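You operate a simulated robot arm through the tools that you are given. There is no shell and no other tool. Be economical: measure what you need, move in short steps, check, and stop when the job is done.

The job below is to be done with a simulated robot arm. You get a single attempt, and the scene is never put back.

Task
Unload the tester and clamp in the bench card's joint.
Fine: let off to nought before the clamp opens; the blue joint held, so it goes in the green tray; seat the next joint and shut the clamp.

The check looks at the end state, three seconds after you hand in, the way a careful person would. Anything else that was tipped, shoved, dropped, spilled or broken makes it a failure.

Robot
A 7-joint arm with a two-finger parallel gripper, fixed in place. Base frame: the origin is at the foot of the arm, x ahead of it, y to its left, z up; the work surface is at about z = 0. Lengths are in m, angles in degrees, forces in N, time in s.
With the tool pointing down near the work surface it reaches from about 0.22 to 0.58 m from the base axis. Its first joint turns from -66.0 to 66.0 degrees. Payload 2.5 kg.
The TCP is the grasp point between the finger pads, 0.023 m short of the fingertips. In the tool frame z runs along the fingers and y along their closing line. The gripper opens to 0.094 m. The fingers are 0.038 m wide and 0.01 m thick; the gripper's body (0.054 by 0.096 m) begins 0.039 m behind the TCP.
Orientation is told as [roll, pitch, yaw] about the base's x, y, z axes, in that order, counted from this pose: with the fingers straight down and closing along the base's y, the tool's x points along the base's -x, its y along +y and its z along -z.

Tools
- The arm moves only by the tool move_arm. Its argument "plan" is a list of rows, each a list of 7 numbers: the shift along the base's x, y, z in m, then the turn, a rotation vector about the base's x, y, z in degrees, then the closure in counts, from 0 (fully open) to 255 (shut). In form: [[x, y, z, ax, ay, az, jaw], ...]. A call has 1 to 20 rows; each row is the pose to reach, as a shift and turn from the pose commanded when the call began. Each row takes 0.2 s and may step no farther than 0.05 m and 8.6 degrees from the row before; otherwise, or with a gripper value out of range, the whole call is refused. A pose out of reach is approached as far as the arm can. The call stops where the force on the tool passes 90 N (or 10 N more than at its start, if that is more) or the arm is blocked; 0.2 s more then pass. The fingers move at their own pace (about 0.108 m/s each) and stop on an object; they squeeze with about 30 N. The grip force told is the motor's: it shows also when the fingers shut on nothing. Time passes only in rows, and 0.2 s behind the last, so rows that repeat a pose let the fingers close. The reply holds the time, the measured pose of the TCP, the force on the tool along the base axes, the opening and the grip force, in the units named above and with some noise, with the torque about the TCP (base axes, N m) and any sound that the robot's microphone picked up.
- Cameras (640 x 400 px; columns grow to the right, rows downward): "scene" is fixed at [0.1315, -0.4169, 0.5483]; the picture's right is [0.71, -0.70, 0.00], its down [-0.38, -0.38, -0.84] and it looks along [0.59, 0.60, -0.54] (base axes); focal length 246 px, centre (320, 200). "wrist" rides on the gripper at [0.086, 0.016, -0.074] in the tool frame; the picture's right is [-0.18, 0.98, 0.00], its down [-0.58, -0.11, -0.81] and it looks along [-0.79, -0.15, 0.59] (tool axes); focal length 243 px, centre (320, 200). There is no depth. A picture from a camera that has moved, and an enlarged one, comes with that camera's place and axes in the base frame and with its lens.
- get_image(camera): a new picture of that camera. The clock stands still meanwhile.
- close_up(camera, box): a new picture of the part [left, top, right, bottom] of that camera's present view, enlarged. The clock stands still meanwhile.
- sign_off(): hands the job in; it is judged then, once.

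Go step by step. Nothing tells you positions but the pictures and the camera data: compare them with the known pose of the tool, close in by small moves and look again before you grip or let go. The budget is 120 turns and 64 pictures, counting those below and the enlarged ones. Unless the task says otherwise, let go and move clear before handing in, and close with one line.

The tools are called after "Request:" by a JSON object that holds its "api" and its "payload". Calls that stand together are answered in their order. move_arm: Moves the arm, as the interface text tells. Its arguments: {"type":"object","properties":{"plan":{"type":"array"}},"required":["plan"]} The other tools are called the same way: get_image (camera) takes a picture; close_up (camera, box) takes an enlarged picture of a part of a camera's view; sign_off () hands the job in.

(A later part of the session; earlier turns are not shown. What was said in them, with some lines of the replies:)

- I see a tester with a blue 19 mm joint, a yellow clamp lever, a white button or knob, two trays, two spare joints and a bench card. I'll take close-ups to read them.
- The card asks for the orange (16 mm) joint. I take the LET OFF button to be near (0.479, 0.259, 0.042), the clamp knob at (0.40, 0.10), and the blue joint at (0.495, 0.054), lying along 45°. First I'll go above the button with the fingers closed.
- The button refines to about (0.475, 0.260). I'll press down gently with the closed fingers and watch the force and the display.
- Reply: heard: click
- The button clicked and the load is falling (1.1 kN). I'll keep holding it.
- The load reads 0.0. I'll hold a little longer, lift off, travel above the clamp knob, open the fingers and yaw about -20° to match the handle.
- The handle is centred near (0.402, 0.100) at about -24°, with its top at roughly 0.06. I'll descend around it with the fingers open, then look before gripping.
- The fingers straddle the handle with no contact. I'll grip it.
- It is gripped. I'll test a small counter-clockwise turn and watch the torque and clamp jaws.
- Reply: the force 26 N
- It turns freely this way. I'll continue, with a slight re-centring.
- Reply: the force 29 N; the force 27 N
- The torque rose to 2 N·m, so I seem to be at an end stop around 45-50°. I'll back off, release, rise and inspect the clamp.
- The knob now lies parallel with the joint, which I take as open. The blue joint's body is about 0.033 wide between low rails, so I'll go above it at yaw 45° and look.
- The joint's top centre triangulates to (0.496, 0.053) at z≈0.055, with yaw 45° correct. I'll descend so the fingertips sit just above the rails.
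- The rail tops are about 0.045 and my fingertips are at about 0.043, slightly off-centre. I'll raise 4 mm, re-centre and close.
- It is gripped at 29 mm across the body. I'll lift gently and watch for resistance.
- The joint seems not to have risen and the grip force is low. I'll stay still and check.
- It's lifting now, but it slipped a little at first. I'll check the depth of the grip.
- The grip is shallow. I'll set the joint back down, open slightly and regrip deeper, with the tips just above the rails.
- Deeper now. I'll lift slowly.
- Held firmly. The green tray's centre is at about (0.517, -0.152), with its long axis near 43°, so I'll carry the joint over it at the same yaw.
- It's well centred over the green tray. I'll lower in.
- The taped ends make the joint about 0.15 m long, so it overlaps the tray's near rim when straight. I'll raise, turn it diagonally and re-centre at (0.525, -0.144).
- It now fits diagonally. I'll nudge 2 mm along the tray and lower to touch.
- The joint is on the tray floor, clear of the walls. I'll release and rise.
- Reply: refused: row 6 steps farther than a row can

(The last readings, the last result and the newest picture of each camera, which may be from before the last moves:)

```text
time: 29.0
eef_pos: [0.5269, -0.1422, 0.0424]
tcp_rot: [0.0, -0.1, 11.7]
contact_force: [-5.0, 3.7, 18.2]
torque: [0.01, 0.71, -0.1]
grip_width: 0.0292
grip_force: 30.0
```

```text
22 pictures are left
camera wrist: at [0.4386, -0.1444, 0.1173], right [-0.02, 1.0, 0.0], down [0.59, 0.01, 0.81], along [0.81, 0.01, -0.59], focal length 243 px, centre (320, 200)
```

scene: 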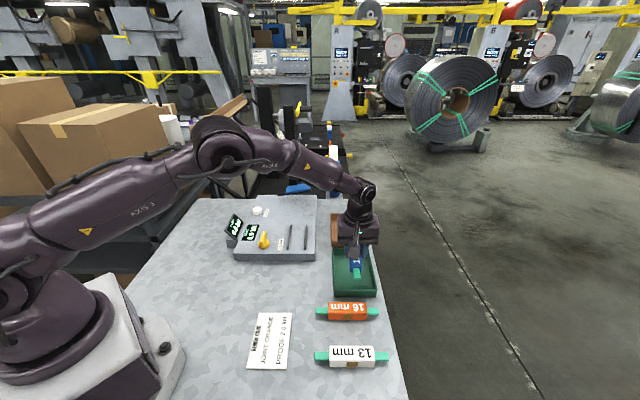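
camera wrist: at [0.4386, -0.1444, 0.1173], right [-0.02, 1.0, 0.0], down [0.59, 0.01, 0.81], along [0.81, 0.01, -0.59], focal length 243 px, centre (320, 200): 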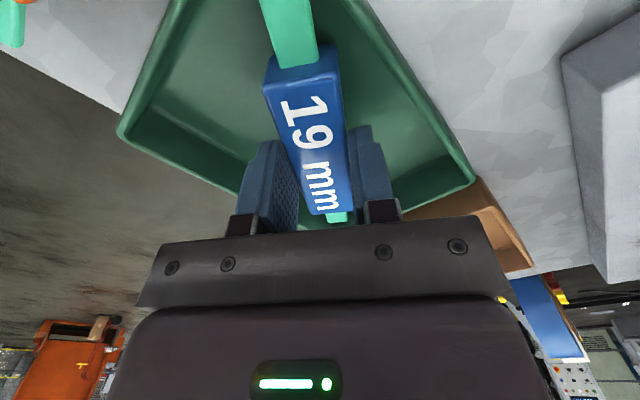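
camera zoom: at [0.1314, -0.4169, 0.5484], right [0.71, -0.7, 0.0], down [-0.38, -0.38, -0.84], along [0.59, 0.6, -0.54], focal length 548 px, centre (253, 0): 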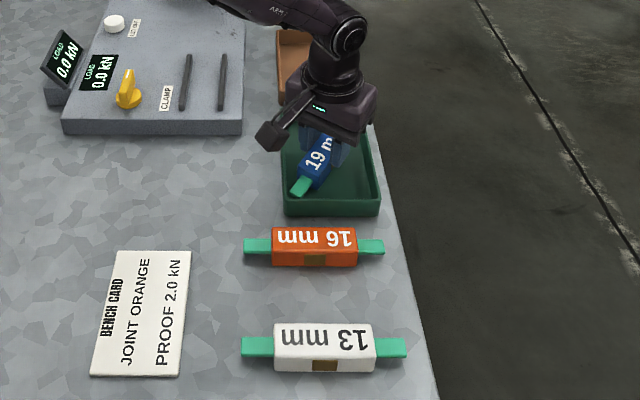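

That move was refused because one step was too large. The orange joint is near (0.422, -0.211) along -45°, so I'll release, rise and turn to yaw -45° above it.

Request:
{"api": "move_arm", "payload": {"plan": [[0, 0, 0.001, 0, 0, 0, 130], [0, 0, 0.001, 0, 0, 0, 130], [0, 0, 0.015, 0, 0, 0, 130], [0, 0, 0.05, 0, 0, 0, 130], [-0.01, -0.01, 0.085, 0, 0, -8, 110], [-0.03, -0.02, 0.1, 0, 0, -16, 100], [-0.05, -0.03, 0.1, 0, 0, -24, 100], [-0.07, -0.045, 0.1, 0, 0, -32, 100], [-0.09, -0.06, 0.1, 0, 0, -40, 100], [-0.1045, -0.0685, 0.1, 0, 0, -48, 100], [-0.1045, -0.0685, 0.09, 0, 0, -56.6, 100], [-0.1045, -0.0685, 0.08, 0, 0, -56.6, 100]]}}

Request:
{"api": "get_image", "payload": {"camera": "wrist"}}

Request:
{"api": "close_up", "payload": {"camera": "scene", "box": [290, 210, 400, 330]}}

```text
time: 31.6
eef_pos: [0.4238, -0.2116, 0.1208]
tcp_rot: [0.0, 0.0, -45.0]
contact_force: [0.3, -0.4, 0.3]
torque: [0.01, 0.02, -0.01]
grip_width: 0.0573
grip_force: 0.0
```

```text
21 pictures are left
camera wrist: at [0.3724, -0.1391, 0.1952], right [0.83, 0.56, 0.0], down [0.33, -0.49, 0.81], along [0.45, -0.67, -0.59], focal length 243 px, centre (320, 200)
```

wrist: 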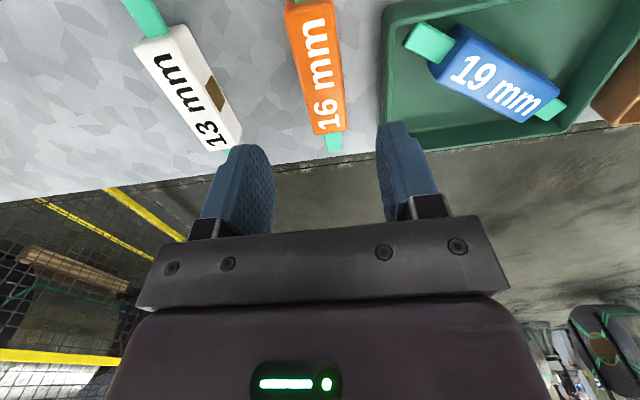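

```text
3.33 times, centred on (345, 270) of scene
camera zoom: at [0.1315, -0.4169, 0.5483], right [0.71, -0.7, 0.0], down [-0.38, -0.38, -0.84], along [0.59, 0.6, -0.54], focal length 822 px, centre (237, -33)
```

zoom: 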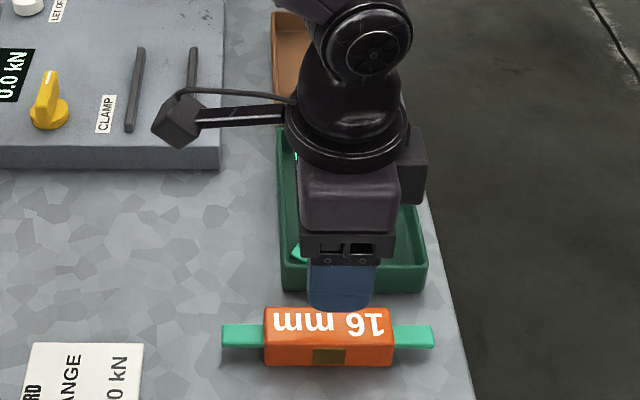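

Blue lies flat and fully inside the green tray. The orange joint's centre agrees with my TCP at (0.424, -0.212), so I'll narrow the opening to stay clear of the tray and descend.

Request:
{"api": "move_arm", "payload": {"plan": [[0, 0, -0.02, 0, 0, -1, 135], [0, 0, -0.05, 0, 0, -1, 135], [0, 0, -0.07, 0, 0, -1, 135], [0, 0, -0.083, 0, 0, -1, 135]]}}

Request:
{"api": "close_up", "payload": {"camera": "wrist", "box": [180, 0, 460, 240]}}

```text
time: 32.6
eef_pos: [0.4232, -0.2132, 0.0357]
tcp_rot: [0.0, -0.1, -46.1]
contact_force: [-0.3, 0.0, -0.9]
torque: [0.01, -0.01, -0.01]
grip_width: 0.0442
grip_force: 0.1
```

```text
1.67 times, centred on (320, 120) of wrist
camera zoom: at [0.373, -0.1397, 0.111], right [0.84, 0.55, 0.0], down [0.32, -0.49, 0.81], along [0.44, -0.67, -0.59], focal length 404 px, centre (320, 333)
```

zoom: 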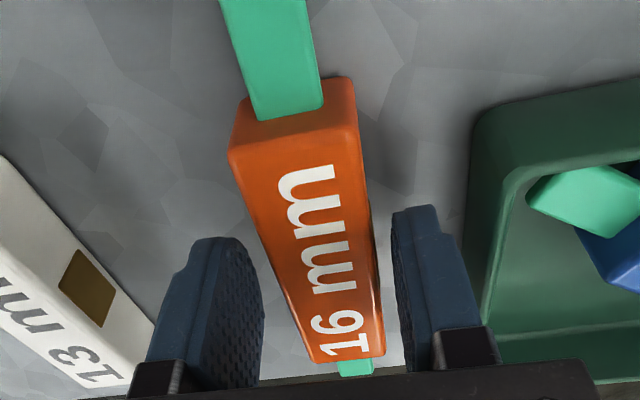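

The fingers straddle the orange body. I'll close, then lift slowly.

Request:
{"api": "move_arm", "payload": {"plan": [[0, 0, 0.001, 0, 0, 0, 255], [0, 0, 0.001, 0, 0, 0, 255], [0, 0, 0.001, 0, 0, 0, 255], [0, 0, 0.004, 0, 0, 0, 255], [0, 0, 0.008, 0, 0, 0, 255], [0, 0, 0.015, 0, 0, 0, 255], [0, 0, 0.03, 0, 0, 0, 255], [0, 0, 0.06, 0, 0, 0, 255], [0, 0, 0.09, 0, 0, 0, 255]]}}

Request:
{"api": "close_up", "payload": {"camera": "wrist", "box": [180, 0, 460, 240]}}

```text
time: 34.6
eef_pos: [0.4231, -0.2114, 0.1271]
tcp_rot: [0.1, 0.0, -46.0]
contact_force: [-0.6, 0.0, -0.6]
torque: [-0.01, -0.02, -0.01]
grip_width: 0.029
grip_force: 29.8
```

```text
1.67 times, centred on (320, 120) of wrist
camera zoom: at [0.3728, -0.1381, 0.2025], right [0.84, 0.55, 0.0], down [0.33, -0.49, 0.81], along [0.44, -0.67, -0.59], focal length 404 px, centre (320, 333)
```

zoom: 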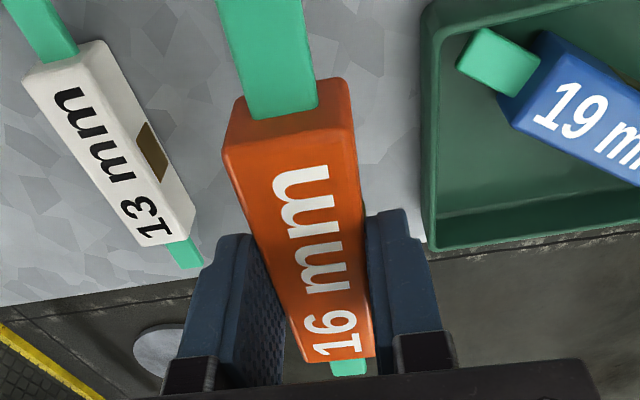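

Held at 29 mm, seated in the hand just as blue was. I'll rise, turn +91° to yaw 45° and carry it over the clamp.

Request:
{"api": "move_arm", "payload": {"plan": [[0, 0, 0.03, 0, 0, 0, 255], [0.003, 0.01, 0.04, 0, 0, 8, 255], [0.006, 0.02, 0.04, 0, 0, 16, 255], [0.01, 0.04, 0.04, 0, 0, 24, 255], [0.018, 0.07, 0.04, 0, 0, 32, 255], [0.026, 0.1, 0.04, 0, 0, 40, 255], [0.034, 0.13, 0.04, 0, 0, 48, 255], [0.042, 0.16, 0.04, 0, 0, 56, 255], [0.05, 0.19, 0.04, 0, 0, 64, 255], [0.058, 0.215, 0.04, 0, 0, 72, 255], [0.065, 0.24, 0.04, 0, 0, 80, 255], [0.0724, 0.264, 0.03, 0, 0, 88, 255], [0.0724, 0.265, 0.0, 0, 0, 91, 255], [0.0724, 0.265, -0.02, 0, 0, 91, 255], [0.0724, 0.265, -0.02, 0, 0, 91, 255]]}}

Request:
{"api": "close_up", "payload": {"camera": "scene", "box": [250, 190, 350, 265]}}

Request:
{"api": "close_up", "payload": {"camera": "wrist", "box": [180, 0, 460, 240]}}

```text
time: 37.8
eef_pos: [0.4953, 0.0537, 0.107]
tcp_rot: [0.0, 0.0, 45.0]
contact_force: [0.3, 0.3, -0.3]
torque: [0.0, -0.01, 0.02]
grip_width: 0.0291
grip_force: 30.4
```

```text
5.33 times, centred on (300, 228) of scene
camera zoom: at [0.1315, -0.4169, 0.5483], right [0.71, -0.7, 0.0], down [-0.38, -0.38, -0.84], along [0.59, 0.6, -0.54], focal length 1315 px, centre (427, 53)
```

zoom: 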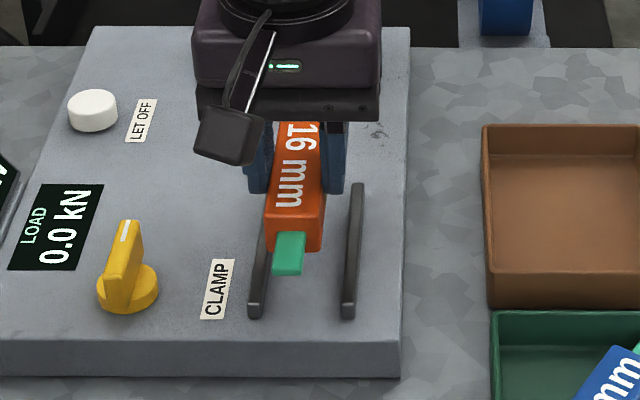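

```text
1.67 times, centred on (320, 120) of wrist
camera zoom: at [0.4214, 0.0034, 0.1814], right [-0.57, 0.82, 0.0], down [0.49, 0.33, 0.81], along [0.67, 0.46, -0.59], focal length 404 px, centre (320, 333)
```

zoom: 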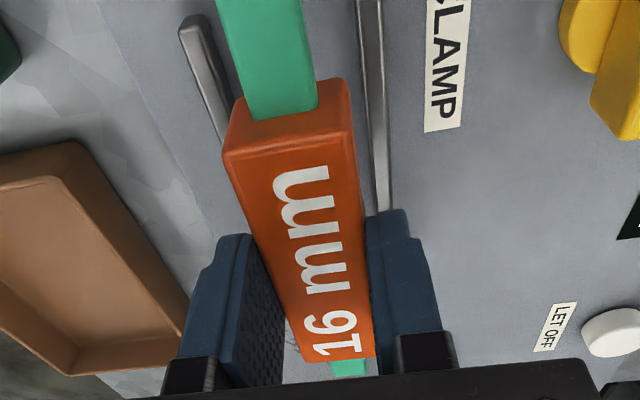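

It lines up exactly as blue did on the way out. I'll lower it between the rails to contact.

Request:
{"api": "move_arm", "payload": {"plan": [[0.0003, 0, -0.015, 0, 0, 0, 255], [0.0003, 0, -0.026, 0, 0, 0, 255], [0.0003, 0, -0.031, 0, 0, 0, 255], [0.0003, 0, -0.035, 0, 0, 0, 255], [0.0003, 0, -0.037, 0, 0, 0, 255]]}}

```text
time: 39.0
eef_pos: [0.4953, 0.0536, 0.072]
tcp_rot: [-0.1, 0.0, 45.0]
contact_force: [-0.2, -0.3, -0.6]
torque: [0.0, -0.01, -0.04]
grip_width: 0.029
grip_force: 30.0
```

Request:
{"api": "move_arm", "payload": {"plan": [[0, 0, -0.001, 0, 0, 0, 255], [0, 0, -0.002, 0, 0, 0, 255], [0, 0, -0.003, 0, 0, 0, 255]]}}

Request:
{"api": "close_up", "payload": {"camera": "scene", "box": [250, 200, 330, 260]}}

```text
time: 39.8
eef_pos: [0.4949, 0.0534, 0.0694]
tcp_rot: [0.0, 0.0, 45.0]
contact_force: [0.4, 1.3, 0.0]
torque: [-0.01, 0.01, -0.01]
grip_width: 0.0292
grip_force: 29.7
```

```text
6.67 times, centred on (290, 230) of scene
camera zoom: at [0.1315, -0.4169, 0.5483], right [0.71, -0.7, 0.0], down [-0.38, -0.38, -0.84], along [0.59, 0.6, -0.54], focal length 1643 px, centre (520, 0)
```

zoom: 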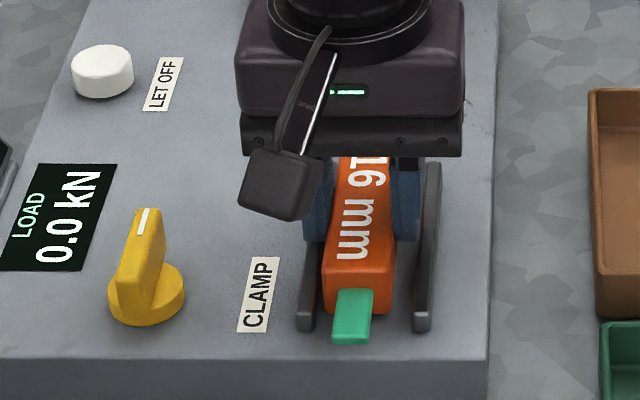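

The joint sits about 2 mm left of where blue was and is not touching yet. I'll nudge sideways and lower to contact.

Request:
{"api": "move_arm", "payload": {"plan": [[0.0017, -0.0017, 0, 0, 0, 0, 255], [0.0017, -0.0017, -0.001, 0, 0, 0, 255], [0.0017, -0.0017, -0.002, 0, 0, 0, 255], [0.0017, -0.0017, -0.003, 0, 0, 0, 255]]}}

```text
time: 40.8
eef_pos: [0.4971, 0.0528, 0.0665]
tcp_rot: [-0.1, -0.1, 45.0]
contact_force: [-5.1, 0.8, 16.7]
torque: [-0.15, 0.41, -0.02]
grip_width: 0.0291
grip_force: 30.2
```

Contact is 17 N. I'll check whether it's the joint on the seat.

Request:
{"api": "close_up", "payload": {"camera": "scene", "box": [250, 200, 330, 260]}}

Request:
{"api": "close_up", "payload": {"camera": "wrist", "box": [180, 0, 460, 240]}}

```text
6.67 times, centred on (290, 230) of scene
camera zoom: at [0.1314, -0.4169, 0.5483], right [0.71, -0.7, 0.0], down [-0.38, -0.38, -0.84], along [0.59, 0.6, -0.54], focal length 1643 px, centre (520, 0)
```

zoom: 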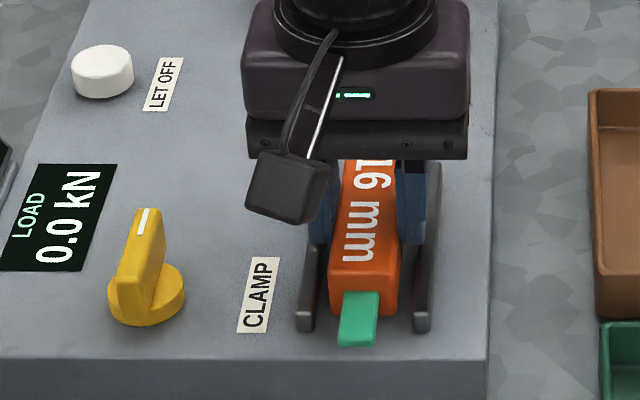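

```text
1.67 times, centred on (320, 120) of wrist
camera zoom: at [0.4235, 0.0024, 0.1411], right [-0.56, 0.83, 0.0], down [0.49, 0.33, 0.81], along [0.67, 0.46, -0.59], focal length 404 px, centre (320, 333)
```

zoom: 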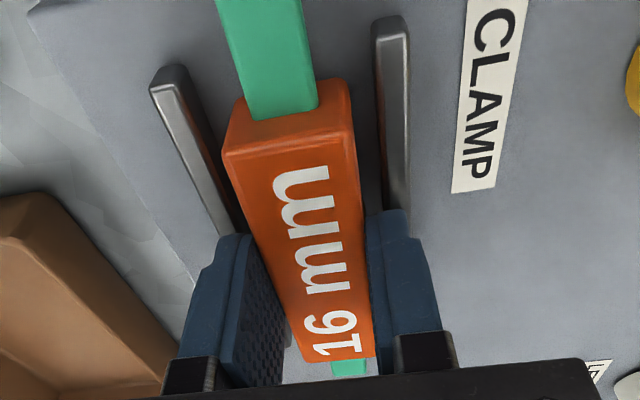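

It matches blue's seated position. I'll release, rise and move above the knob.

Request:
{"api": "move_arm", "payload": {"plan": [[0, 0, 0.001, 0, 0, 0, 150], [0, 0, 0.001, 0, 0, 0, 150], [0, 0, 0.01, 0, 0, 0, 150], [0, 0, 0.04, 0, 0, 0, 140], [0, 0, 0.08, 0, 0, 0, 130], [-0.03, 0.015, 0.08, 0, 0, 0, 130], [-0.06, 0.03, 0.08, 0, 0, 0, 130], [-0.095, 0.0465, 0.08, 0, 0, 2, 130], [-0.095, 0.0465, 0.06, 0, 0, 2, 130], [-0.095, 0.0465, 0.06, 0, 0, 2, 130]]}}

Request:
{"api": "close_up", "payload": {"camera": "scene", "box": [250, 200, 330, 260]}}

Request:
{"api": "get_image", "payload": {"camera": "wrist"}}

```text
time: 43.0
eef_pos: [0.4012, 0.0981, 0.1244]
tcp_rot: [0.1, 0.0, 47.0]
contact_force: [0.1, -0.2, -0.3]
torque: [0.03, 0.0, 0.02]
grip_width: 0.0465
grip_force: 0.1
```

```text
6.67 times, centred on (290, 230) of scene
camera zoom: at [0.1315, -0.4169, 0.5483], right [0.71, -0.7, 0.0], down [-0.38, -0.38, -0.84], along [0.59, 0.6, -0.54], focal length 1643 px, centre (520, 0)
```

zoom: 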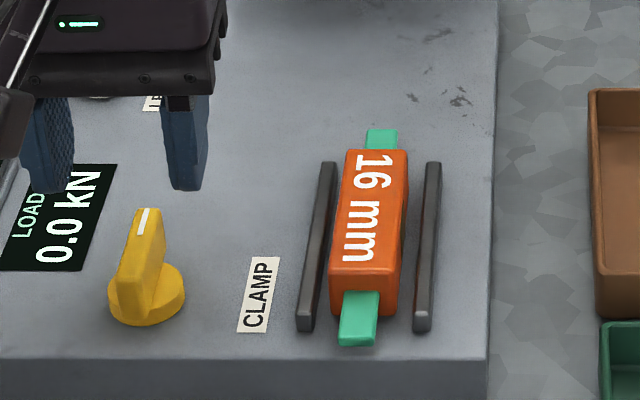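

```text
11 pictures are left
camera wrist: at [0.33, 0.0459, 0.1993], right [-0.59, 0.8, 0.0], down [0.48, 0.35, 0.81], along [0.65, 0.48, -0.59], focal length 243 px, centre (320, 200)
```

wrist: 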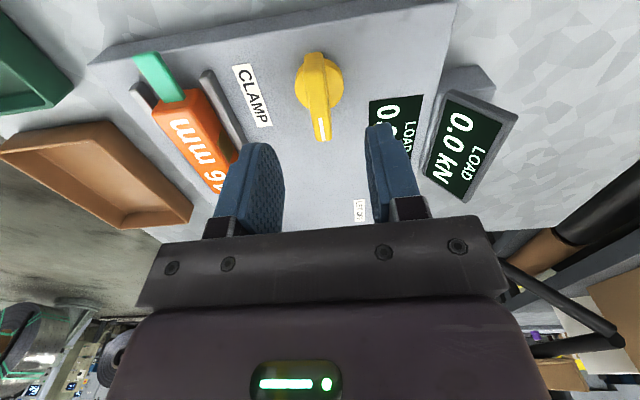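

Orange sits just as blue did. Now I'll descend on the knob, grip it and turn it back clockwise by about 70° in checked stages.

Request:
{"api": "move_arm", "payload": {"plan": [[0.0007, 0.001, -0.02, 0, 0, -2, 130], [0.0007, 0.001, -0.04, 0, 0, -2, 130], [0.0007, 0.001, -0.052, 0, 0, -2, 130], [0.0007, 0.001, -0.059, 0, 0, -2, 130], [0.0007, 0.001, -0.059, 0, 0, -2, 255], [0.0007, 0.001, -0.059, 0, 0, -2, 255], [0.0007, 0.001, -0.059, 0, 0, -2, 255]]}}

```text
time: 44.6
eef_pos: [0.4027, 0.099, 0.0666]
tcp_rot: [-0.1, -0.1, 44.9]
contact_force: [14.4, -4.5, -12.3]
torque: [-0.1, 0.51, 0.0]
grip_width: 0.0116
grip_force: 45.1
```

It is gripped at 11.6 mm, as before. Turning clockwise.

Request:
{"api": "move_arm", "payload": {"plan": [[0, 0, 0, 0, 0, -8, 255], [0, 0, 0, 0, 0, -16, 255], [0, 0, 0, 0, 0, -24, 255], [0, 0, 0, 0, 0, -32, 255], [0, 0, 0, 0, 0, -40, 255]]}}

```text
time: 45.8
eef_pos: [0.4025, 0.0987, 0.0667]
tcp_rot: [-0.1, -0.1, 4.8]
contact_force: [22.8, -13.3, -27.4]
torque: [0.14, -0.08, 0.01]
grip_width: 0.012
grip_force: 45.2
```

Request:
{"api": "move_arm", "payload": {"plan": [[0.0008, -0.0005, -0.001, 0, 0, -8, 255], [0.0008, -0.0005, -0.001, 0, 0, -16, 255], [0.0008, -0.0005, -0.001, 0, 0, -24, 255], [0.0008, -0.0005, -0.001, 0, 0, -28, 255]]}}

Request:
{"api": "close_up", "payload": {"camera": "scene", "box": [220, 190, 330, 265]}}

```text
time: 46.8
eef_pos: [0.4027, 0.0989, 0.0668]
tcp_rot: [-0.1, 0.1, -23.3]
contact_force: [-1.7, -14.8, 20.4]
torque: [0.24, 0.49, -0.06]
grip_width: 0.012
grip_force: 45.0
```

```text
5.33 times, centred on (275, 228) of scene
camera zoom: at [0.1314, -0.4169, 0.5483], right [0.71, -0.7, 0.0], down [-0.38, -0.38, -0.84], along [0.59, 0.6, -0.54], focal length 1315 px, centre (560, 53)
```

zoom: 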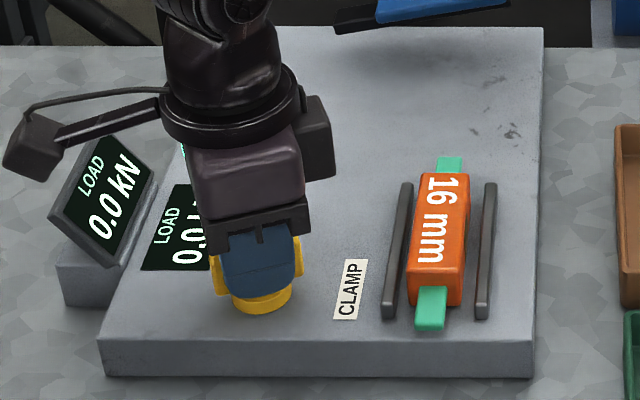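

No stop felt yet, so I'll continue in small steps until the torque rises.

Request:
{"api": "move_arm", "payload": {"plan": [[0, 0, 0, 0, 0, -3, 255], [0, 0, 0, 0, 0, -6, 255]]}}

```text
time: 47.4
eef_pos: [0.4019, 0.1003, 0.0642]
tcp_rot: [0.0, -0.2, -28.7]
contact_force: [-3.6, -16.5, 28.0]
torque: [-0.13, 0.11, 1.87]
grip_width: 0.0131
grip_force: 45.2
```

The torque is 1.9 N·m, so it's hard on the closed stop. I'll ease the twist, release and rise straight up, then back away.

Request:
{"api": "move_arm", "payload": {"plan": [[0, 0, 0, 0, 0, 2.5, 255], [0, 0, 0, 0, 0, 2.5, 120], [0, 0, 0, 0, 0, 2.5, 120], [0, 0, 0.02, 0, 0, 2.5, 120], [0, 0, 0.06, 0, 0, 2.5, 120], [0, 0, 0.1, 0, 0, 2.5, 120], [-0.02, 0, 0.14, 0, 0, 2.5, 120], [-0.04, 0, 0.18, 0, 0, 2.5, 120]]}}

Request:
{"api": "close_up", "payload": {"camera": "scene", "box": [220, 190, 330, 265]}}

Request:
{"api": "get_image", "payload": {"camera": "scene"}}

Request:
{"api": "get_image", "payload": {"camera": "wrist"}}

```text
time: 49.2
eef_pos: [0.3611, 0.099, 0.2454]
tcp_rot: [0.0, 0.0, -26.6]
contact_force: [-0.1, 0.0, -0.2]
torque: [-0.02, 0.01, -0.01]
grip_width: 0.0498
grip_force: 0.0
```

```text
5.33 times, centred on (275, 228) of scene
camera zoom: at [0.1316, -0.4169, 0.5483], right [0.71, -0.7, 0.0], down [-0.38, -0.38, -0.84], along [0.59, 0.6, -0.54], focal length 1315 px, centre (560, 53)
```

zoom: 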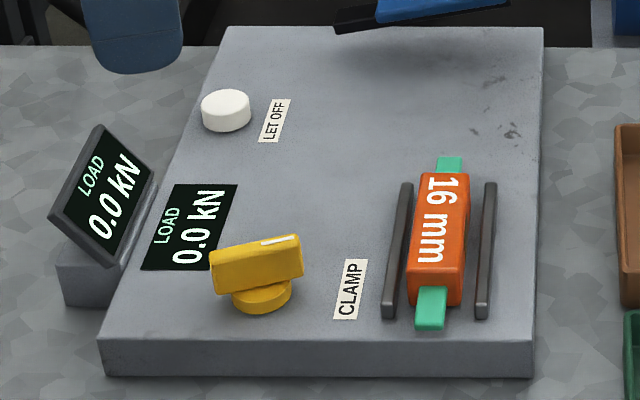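

```text
8 pictures are left
```

scene: 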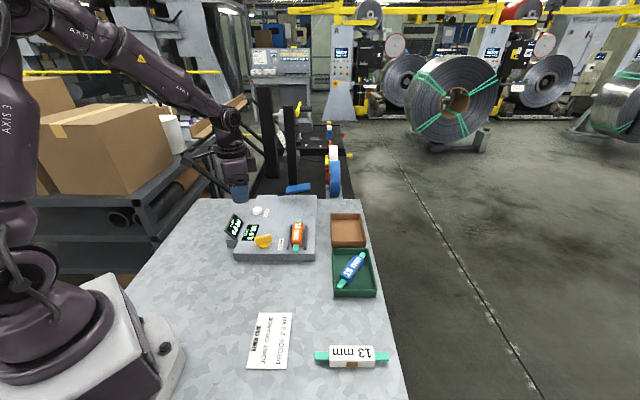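

```text
7 pictures are left
camera wrist: at [0.2917, 0.1513, 0.319], right [0.6, 0.8, 0.0], down [0.47, -0.36, 0.81], along [0.64, -0.49, -0.59], focal length 243 px, centre (320, 200)
```

wrist: 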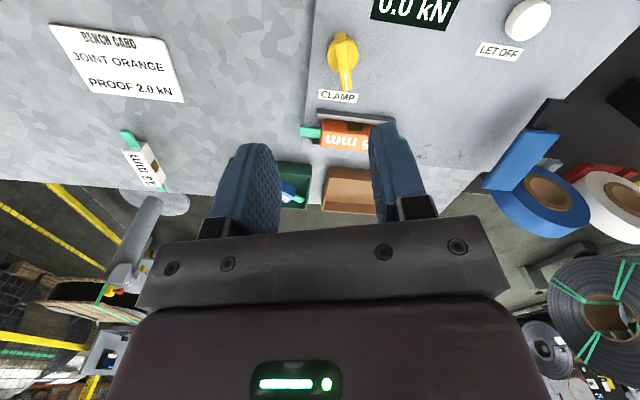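

The clamp handle is back in its original shut position with the orange joint seated between the rails. The load reads 0.0, blue is in the green tray, and nothing else has moved.

Request:
{"api": "sign_off", "payload": {}}

```text
The job is handed in.
```

The job is done and handed in: I let the load off to 0.0 kN before opening the clamp, put the blue joint in the green tray, and seated the orange 16 mm joint from the bench card with the clamp shut.
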